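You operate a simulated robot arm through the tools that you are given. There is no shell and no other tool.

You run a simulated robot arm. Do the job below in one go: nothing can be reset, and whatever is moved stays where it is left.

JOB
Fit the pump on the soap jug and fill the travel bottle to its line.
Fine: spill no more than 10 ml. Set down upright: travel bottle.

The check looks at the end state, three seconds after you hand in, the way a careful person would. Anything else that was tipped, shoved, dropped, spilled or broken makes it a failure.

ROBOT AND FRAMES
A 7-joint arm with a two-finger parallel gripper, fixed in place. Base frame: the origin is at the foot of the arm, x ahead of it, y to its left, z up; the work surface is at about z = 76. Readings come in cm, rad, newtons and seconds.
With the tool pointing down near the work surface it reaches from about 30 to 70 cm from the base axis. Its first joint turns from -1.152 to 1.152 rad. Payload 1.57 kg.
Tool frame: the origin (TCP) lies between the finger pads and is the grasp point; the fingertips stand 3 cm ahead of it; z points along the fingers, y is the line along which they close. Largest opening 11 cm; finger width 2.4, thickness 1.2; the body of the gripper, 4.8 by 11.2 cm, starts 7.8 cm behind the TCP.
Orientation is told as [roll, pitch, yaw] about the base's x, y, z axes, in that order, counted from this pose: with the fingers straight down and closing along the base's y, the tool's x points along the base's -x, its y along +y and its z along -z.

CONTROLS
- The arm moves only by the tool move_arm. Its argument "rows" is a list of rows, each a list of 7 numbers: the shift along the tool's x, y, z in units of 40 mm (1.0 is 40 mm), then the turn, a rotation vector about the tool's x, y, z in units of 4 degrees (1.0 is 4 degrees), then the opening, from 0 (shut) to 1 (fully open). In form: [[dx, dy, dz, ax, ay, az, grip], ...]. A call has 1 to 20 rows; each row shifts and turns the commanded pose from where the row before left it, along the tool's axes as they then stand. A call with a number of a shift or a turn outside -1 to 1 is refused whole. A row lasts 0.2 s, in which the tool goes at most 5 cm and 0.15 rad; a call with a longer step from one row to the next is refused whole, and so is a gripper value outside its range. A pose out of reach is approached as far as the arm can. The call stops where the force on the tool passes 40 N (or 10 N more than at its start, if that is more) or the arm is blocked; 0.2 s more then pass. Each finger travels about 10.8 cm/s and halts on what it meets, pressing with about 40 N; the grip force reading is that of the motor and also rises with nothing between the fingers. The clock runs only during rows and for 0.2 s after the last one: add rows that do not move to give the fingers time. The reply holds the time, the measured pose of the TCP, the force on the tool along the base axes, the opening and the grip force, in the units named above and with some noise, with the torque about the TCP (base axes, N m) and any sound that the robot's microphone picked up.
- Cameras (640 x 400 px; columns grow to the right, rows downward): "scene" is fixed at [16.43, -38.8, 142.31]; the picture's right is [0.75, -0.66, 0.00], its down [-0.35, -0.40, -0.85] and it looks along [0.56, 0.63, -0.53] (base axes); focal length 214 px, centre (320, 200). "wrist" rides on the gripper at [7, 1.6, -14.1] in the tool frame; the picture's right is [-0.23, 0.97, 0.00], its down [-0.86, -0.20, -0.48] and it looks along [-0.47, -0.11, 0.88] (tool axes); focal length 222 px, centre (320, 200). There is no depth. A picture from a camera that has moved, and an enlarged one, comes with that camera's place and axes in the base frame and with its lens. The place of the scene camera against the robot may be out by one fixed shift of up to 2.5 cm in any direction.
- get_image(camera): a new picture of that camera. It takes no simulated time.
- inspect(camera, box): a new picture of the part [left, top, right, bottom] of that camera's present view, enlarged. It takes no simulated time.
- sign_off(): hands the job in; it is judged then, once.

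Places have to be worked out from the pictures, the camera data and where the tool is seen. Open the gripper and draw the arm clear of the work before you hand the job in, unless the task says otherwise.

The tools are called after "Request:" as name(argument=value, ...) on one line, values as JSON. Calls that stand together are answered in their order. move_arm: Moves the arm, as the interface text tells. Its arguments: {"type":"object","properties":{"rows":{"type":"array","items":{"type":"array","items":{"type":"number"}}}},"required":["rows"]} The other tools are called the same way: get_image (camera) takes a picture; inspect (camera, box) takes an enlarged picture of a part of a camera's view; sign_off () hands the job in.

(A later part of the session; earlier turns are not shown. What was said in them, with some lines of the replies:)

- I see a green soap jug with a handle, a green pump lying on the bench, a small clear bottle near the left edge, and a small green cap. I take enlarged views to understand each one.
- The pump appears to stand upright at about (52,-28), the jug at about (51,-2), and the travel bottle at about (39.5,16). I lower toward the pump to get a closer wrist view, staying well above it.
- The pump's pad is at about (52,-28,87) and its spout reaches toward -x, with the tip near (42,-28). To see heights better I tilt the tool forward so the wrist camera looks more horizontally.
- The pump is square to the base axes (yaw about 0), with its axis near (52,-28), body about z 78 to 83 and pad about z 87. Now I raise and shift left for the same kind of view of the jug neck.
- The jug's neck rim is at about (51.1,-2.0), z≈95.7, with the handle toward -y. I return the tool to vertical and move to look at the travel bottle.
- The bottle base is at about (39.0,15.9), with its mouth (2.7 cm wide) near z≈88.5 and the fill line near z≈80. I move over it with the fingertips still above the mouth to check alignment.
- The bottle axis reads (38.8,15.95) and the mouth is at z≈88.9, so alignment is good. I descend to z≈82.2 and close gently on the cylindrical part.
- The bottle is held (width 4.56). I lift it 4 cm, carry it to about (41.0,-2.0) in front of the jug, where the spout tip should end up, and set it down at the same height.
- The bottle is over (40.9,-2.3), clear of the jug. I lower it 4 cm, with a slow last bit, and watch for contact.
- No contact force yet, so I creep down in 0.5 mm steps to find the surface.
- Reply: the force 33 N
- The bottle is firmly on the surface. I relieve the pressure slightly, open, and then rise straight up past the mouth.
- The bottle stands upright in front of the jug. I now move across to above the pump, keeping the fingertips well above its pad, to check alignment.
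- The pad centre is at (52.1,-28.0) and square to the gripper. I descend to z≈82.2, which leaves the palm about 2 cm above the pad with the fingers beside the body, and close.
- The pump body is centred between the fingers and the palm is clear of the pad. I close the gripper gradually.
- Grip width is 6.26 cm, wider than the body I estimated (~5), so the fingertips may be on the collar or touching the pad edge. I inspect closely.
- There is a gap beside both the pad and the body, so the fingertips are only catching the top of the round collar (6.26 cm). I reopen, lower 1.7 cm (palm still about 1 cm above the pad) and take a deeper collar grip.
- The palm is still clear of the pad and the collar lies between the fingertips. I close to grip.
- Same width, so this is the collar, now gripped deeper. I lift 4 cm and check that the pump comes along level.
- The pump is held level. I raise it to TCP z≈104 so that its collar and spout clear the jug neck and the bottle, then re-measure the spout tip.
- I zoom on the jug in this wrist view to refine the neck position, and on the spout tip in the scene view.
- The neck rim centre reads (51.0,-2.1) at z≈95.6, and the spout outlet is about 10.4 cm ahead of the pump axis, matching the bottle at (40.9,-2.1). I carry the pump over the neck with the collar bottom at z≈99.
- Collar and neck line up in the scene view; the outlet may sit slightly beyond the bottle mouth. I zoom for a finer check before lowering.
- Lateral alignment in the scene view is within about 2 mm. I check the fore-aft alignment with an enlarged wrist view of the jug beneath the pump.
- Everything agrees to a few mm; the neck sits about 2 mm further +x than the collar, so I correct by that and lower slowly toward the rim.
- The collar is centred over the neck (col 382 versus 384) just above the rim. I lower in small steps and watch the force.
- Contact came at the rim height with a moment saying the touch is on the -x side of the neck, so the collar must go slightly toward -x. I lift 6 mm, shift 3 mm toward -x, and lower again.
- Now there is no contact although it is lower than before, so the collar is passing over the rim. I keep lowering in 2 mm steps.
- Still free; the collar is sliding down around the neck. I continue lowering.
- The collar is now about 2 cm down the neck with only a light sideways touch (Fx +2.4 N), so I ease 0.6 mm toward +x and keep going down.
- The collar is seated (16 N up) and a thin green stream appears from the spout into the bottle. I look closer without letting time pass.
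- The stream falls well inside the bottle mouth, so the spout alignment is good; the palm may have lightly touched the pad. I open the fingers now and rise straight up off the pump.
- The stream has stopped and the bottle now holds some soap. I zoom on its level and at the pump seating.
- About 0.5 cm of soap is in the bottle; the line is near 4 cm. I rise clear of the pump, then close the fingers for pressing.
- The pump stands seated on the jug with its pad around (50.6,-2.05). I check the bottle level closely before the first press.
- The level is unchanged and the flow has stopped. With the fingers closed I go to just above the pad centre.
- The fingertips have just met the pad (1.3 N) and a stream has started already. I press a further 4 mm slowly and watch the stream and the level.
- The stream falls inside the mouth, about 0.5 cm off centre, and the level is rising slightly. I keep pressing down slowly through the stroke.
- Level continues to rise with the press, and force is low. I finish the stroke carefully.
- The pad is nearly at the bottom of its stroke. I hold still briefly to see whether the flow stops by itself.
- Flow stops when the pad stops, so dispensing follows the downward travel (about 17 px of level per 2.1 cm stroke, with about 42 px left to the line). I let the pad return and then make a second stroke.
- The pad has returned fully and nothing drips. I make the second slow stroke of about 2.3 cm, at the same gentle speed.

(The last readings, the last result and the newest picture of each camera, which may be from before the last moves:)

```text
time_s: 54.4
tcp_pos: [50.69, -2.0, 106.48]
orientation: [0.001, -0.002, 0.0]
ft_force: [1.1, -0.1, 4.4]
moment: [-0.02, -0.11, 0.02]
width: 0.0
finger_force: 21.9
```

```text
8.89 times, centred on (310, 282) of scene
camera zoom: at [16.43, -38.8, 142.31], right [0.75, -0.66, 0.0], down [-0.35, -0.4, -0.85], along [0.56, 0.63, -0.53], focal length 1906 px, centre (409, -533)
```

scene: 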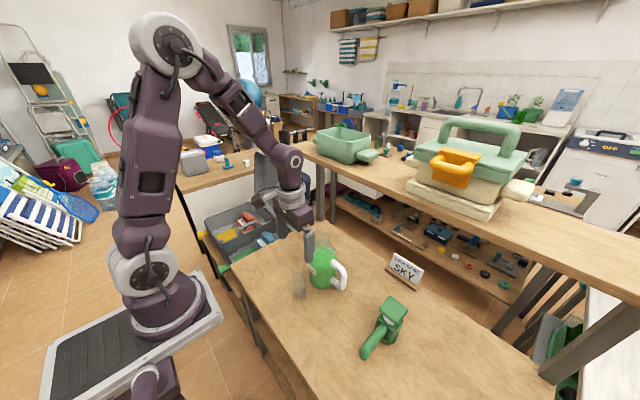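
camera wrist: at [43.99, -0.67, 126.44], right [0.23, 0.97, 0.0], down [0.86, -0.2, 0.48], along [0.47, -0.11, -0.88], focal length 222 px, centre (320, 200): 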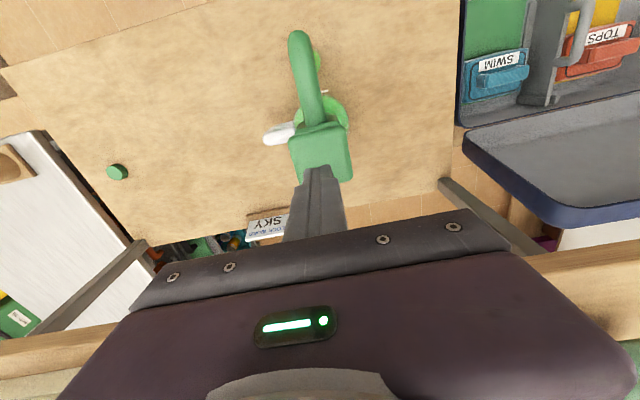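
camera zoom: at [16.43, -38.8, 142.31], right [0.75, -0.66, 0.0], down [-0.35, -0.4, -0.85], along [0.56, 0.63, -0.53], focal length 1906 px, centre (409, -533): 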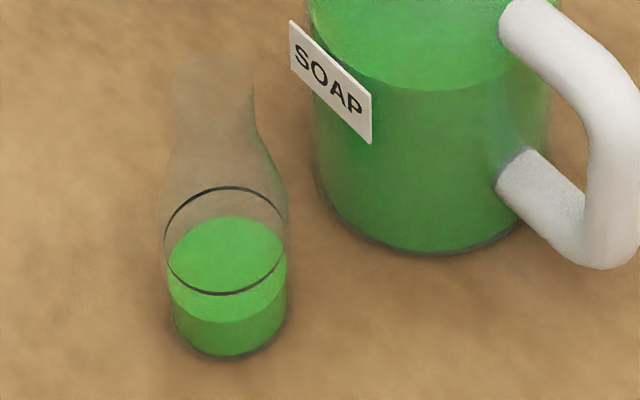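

The level rose about 15 px per stroke, with roughly 27 px left. I release, let the pad return, and make a third stroke.

Request:
move_arm(rows=[[0, 0, -0.2, 0, 0, 0, 0], [0, 0, -0.25, 0, 0, 0, 0], [0, 0, -0.15, 0, 0, 0, 0], [0, 0, 0, 0, 0, 0, 0], [0, 0, 0, 0, 0, 0, 0], [0, 0, 0.05, 0, 0, 0, 0], [0, 0, 0.05, 0, 0, 0, 0], [0, 0, 0.05, 0, 0, 0, 0], [0, 0, 0.05, 0, 0, 0, 0], [0, 0, 0.05, 0, 0, 0, 0], [0, 0, 0.05, 0, 0, 0, 0], [0, 0, 0.05, 0, 0, 0, 0], [0, 0, 0.05, 0, 0, 0, 0], [0, 0, 0.05, 0, 0, 0, 0], [0, 0, 0.05, 0, 0, 0, 0], [0, 0, 0.05, 0, 0, 0, 0], [0, 0, 0.05, 0, 0, 0, 0], [0, 0, 0, 0, 0, 0, 0], [0, 0, 0, 0, 0, 0, 0], [0, 0, 0, 0, 0, 0, 0]])

Request:
inspect(camera="scene", box=[280, 185, 350, 305])

Request:
inspect(camera="scene", box=[290, 260, 330, 305])

```text
time_s: 58.6
tcp_pos: [50.72, -2.08, 106.53]
orientation: [-0.001, 0.0, 0.0]
ft_force: [-1.0, 1.7, 3.2]
moment: [0.09, 0.01, -0.06]
width: 0.0
finger_force: 21.5
```

```text
3.33 times, centred on (315, 245) of scene
camera zoom: at [16.42, -38.79, 142.31], right [0.75, -0.66, 0.0], down [-0.35, -0.4, -0.85], along [0.56, 0.63, -0.53], focal length 715 px, centre (337, 50)
```

zoom: 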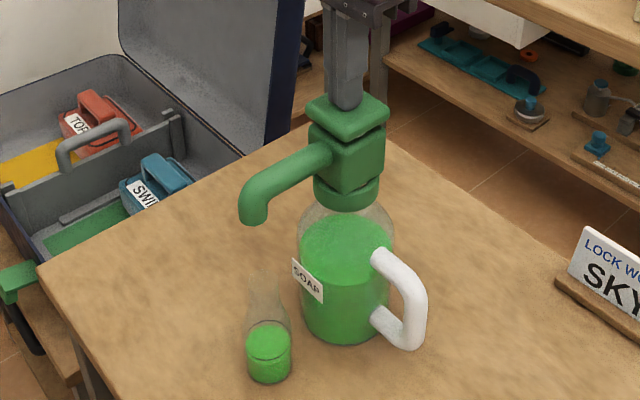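

```text
8.89 times, centred on (310, 282) of scene
camera zoom: at [16.42, -38.79, 142.31], right [0.75, -0.66, 0.0], down [-0.35, -0.4, -0.85], along [0.56, 0.63, -0.53], focal length 1906 px, centre (409, -533)
```

zoom: 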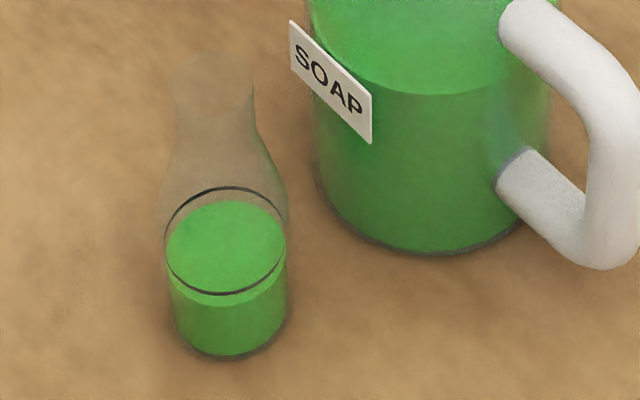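

About 11 px remain, so roughly three quarters of a stroke. I release, then press partially (about 1.3 cm effective) and check.

Request:
move_arm(rows=[[0, 0, -0.2, 0, 0, 0, 0], [0, 0, -0.25, 0, 0, 0, 0], [0, 0, -0.15, 0, 0, 0, 0], [0, 0, 0, 0, 0, 0, 0], [0, 0, 0, 0, 0, 0, 0], [0, 0, 0.05, 0, 0, 0, 0], [0, 0, 0.05, 0, 0, 0, 0], [0, 0, 0.05, 0, 0, 0, 0], [0, 0, 0.05, 0, 0, 0, 0], [0, 0, 0.05, 0, 0, 0, 0], [0, 0, 0.05, 0, 0, 0, 0], [0, 0, 0.05, 0, 0, 0, 0], [0, 0, 0.05, 0, 0, 0, 0], [0, 0, 0, 0, 0, 0, 0], [0, 0, 0, 0, 0, 0, 0], [0, 0, 0, 0, 0, 0, 0]])

Request:
inspect(camera="scene", box=[280, 185, 350, 305])

Request:
inspect(camera="scene", box=[295, 270, 325, 305])

```text
time_s: 62.0
tcp_pos: [50.63, -1.88, 107.41]
orientation: [0.001, -0.001, -0.001]
ft_force: [1.0, -1.9, 2.7]
moment: [-0.04, -0.1, 0.01]
width: 0.0
finger_force: 21.4
```

```text
3.33 times, centred on (315, 245) of scene
camera zoom: at [16.43, -38.8, 142.31], right [0.75, -0.66, 0.0], down [-0.35, -0.4, -0.85], along [0.56, 0.63, -0.53], focal length 715 px, centre (337, 50)
```

zoom: 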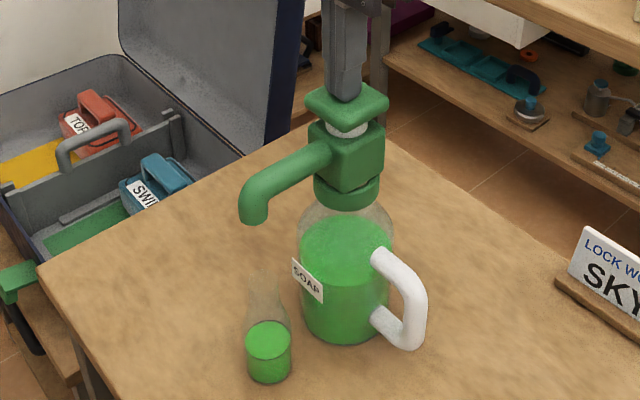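

```text
11.43 times, centred on (310, 288) of scene
camera zoom: at [16.43, -38.8, 142.31], right [0.75, -0.66, 0.0], down [-0.35, -0.4, -0.85], along [0.56, 0.63, -0.53], focal length 2451 px, centre (434, -800)
```

zoom: 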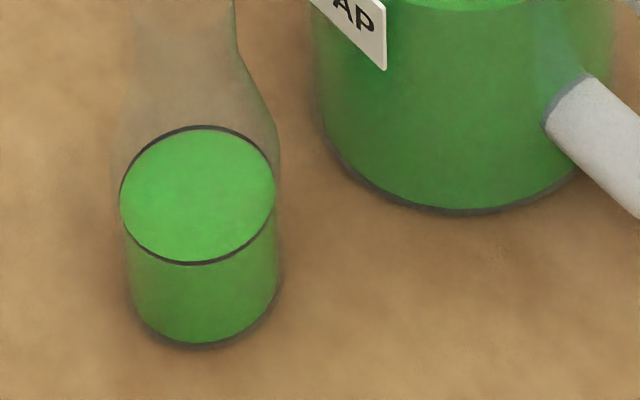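

The liquid surface now appears to coincide with the line. I magnify further to be sure before releasing the pad.

Request:
inspect(camera="scene", box=[298, 278, 322, 296])

Request:
get_image(camera="wrist")

```text
16.00 times, centred on (310, 287) of scene
camera zoom: at [16.43, -38.8, 142.31], right [0.75, -0.66, 0.0], down [-0.35, -0.4, -0.85], along [0.56, 0.63, -0.53], focal length 3432 px, centre (480, -1192)
```

zoom: 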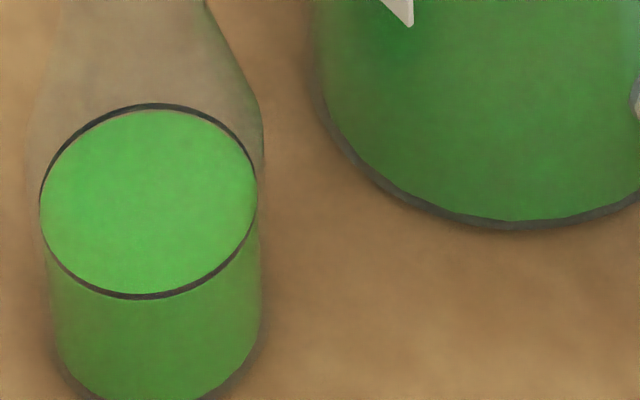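

```text
taken
camera wrist: at [43.8, -0.3, 121.54], right [0.23, 0.97, 0.0], down [0.86, -0.2, 0.48], along [0.47, -0.11, -0.88], focal length 222 px, centre (320, 200)
```

wrist: 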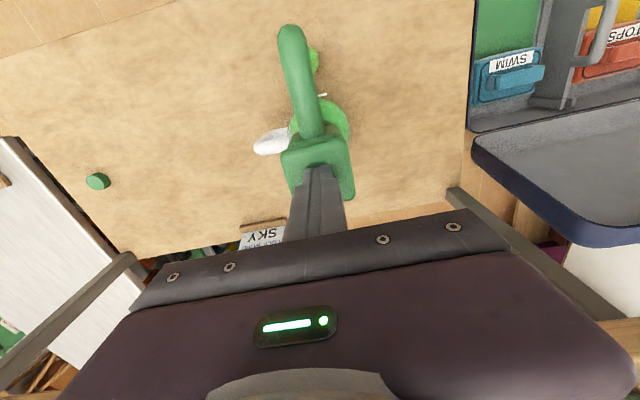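

The level sits on the line. I release the pad by rising straight up, then open the gripper well above and draw the arm back clear.

Request:
move_arm(rows=[[0, 0, -0.2, 0, 0, 0, 0], [0, 0, -0.3, 0, 0, 0, 0], [0, 0, -0.8, 0, 0, 0, 0], [0, 0, -0.9, 0, 0, 0, 0], [0, 0, -0.9, 0, 0, 0, 0], [0, 0, -0.9, 0, 0, 0, 0], [0, 0, -0.9, 0, 0, 0, 0.3], [0.3, -0.6, 0, 0, 0, 0, 0.6], [0.3, -0.6, 0, 0, 0, 0, 1], [0.3, -0.6, 0, 0, 0, 0, 1], [0.3, -0.6, 0, 0, 0, 0, 1], [0, 0, 0, 0, 0, 0, 1]])

Request:
get_image(camera="scene")

Request:
inspect(camera="scene", box=[290, 195, 350, 305])

Request:
inspect(camera="scene", box=[298, 278, 322, 296])

Request:
get_image(camera="wrist")

```text
time_s: 64.6
tcp_pos: [45.76, -11.43, 126.76]
orientation: [0.0, -0.001, 0.001]
ft_force: [-0.9, -0.8, 0.1]
moment: [-0.01, 0.02, -0.03]
width: 10.98
finger_force: 0.0
```

```text
taken
```

scene: 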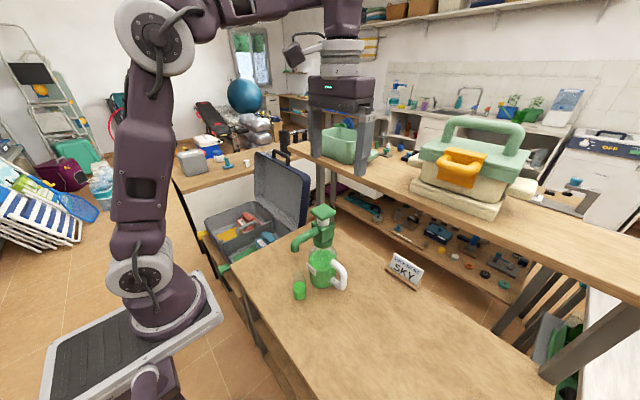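

```text
3.64 times, centred on (320, 250) of scene
camera zoom: at [16.43, -38.8, 142.31], right [0.75, -0.66, 0.0], down [-0.35, -0.4, -0.85], along [0.56, 0.63, -0.53], focal length 780 px, centre (320, 18)
```

zoom: 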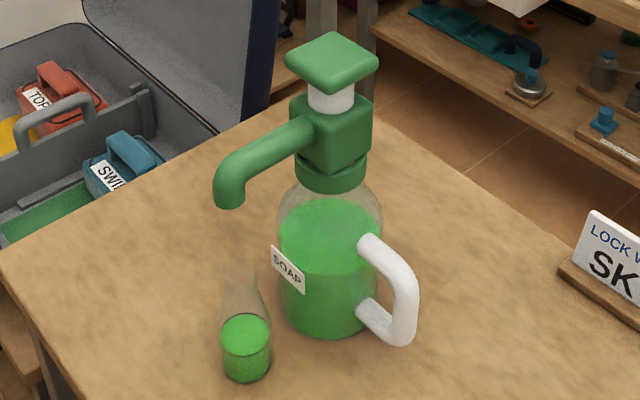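

```text
16.00 times, centred on (310, 287) of scene
camera zoom: at [16.43, -38.8, 142.31], right [0.75, -0.66, 0.0], down [-0.35, -0.4, -0.85], along [0.56, 0.63, -0.53], focal length 3432 px, centre (480, -1192)
```

zoom: 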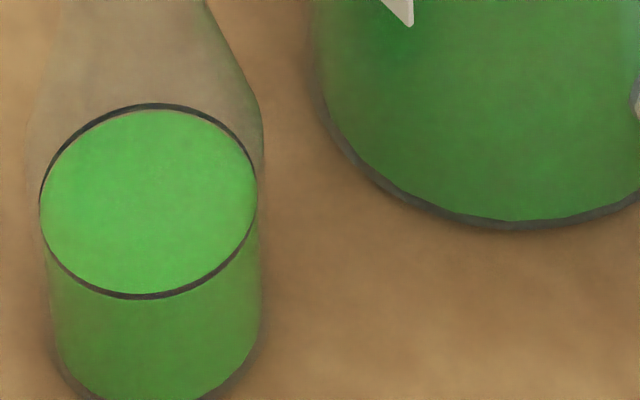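

```text
taken
camera wrist: at [38.74, -9.87, 140.84], right [0.23, 0.97, 0.0], down [0.85, -0.2, 0.48], along [0.47, -0.11, -0.88], focal length 222 px, centre (320, 200)
```

wrist: 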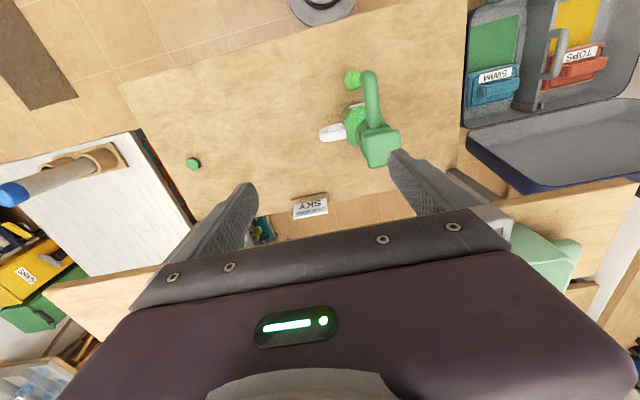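

The pump is seated, the bottle is upright with soap at the line, and the gripper is open and clear. One last close look for spills around the bottle and jug.

Request:
inspect(camera="wrist", box=[300, 50, 420, 180])

```text
3.08 times, centred on (360, 115) of wrist
camera zoom: at [38.74, -9.87, 140.84], right [0.23, 0.97, 0.0], down [0.85, -0.2, 0.48], along [0.47, -0.11, -0.88], focal length 684 px, centre (197, 462)
```

zoom: 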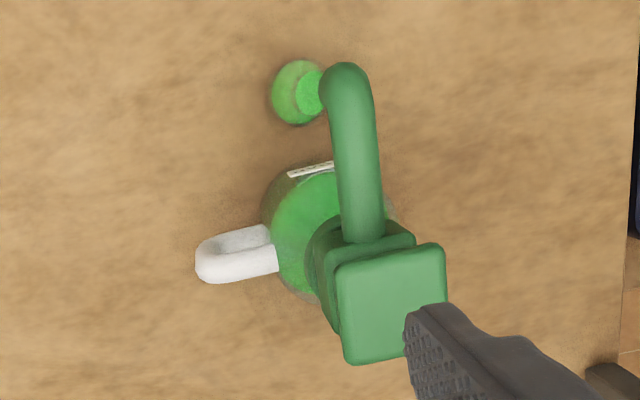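

No spill is visible, and everything stands upright and undisturbed. I hand the job in.

Request:
sign_off()

```text
The job is handed in.
```

I fitted the pump on the soap jug and filled the travel bottle to its line, then handed the job in. I don't have the judge's verdict.

- **Pump:** It is seated on the jug neck and pumps soap normally.
- **Travel bottle:** It stands upright on the bench under the spout. In the last close-up the soap surface sat right on the line.
- **Spill:** I saw none on the bench around the bottle or jug. A little soap (about 0.5 cm in the bottle) came out while I was fitting the pump, and it all fell into the bottle.
- **Arm:** The gripper is open and clear of the work. I left the jug, the small green cap and the sign where they were.
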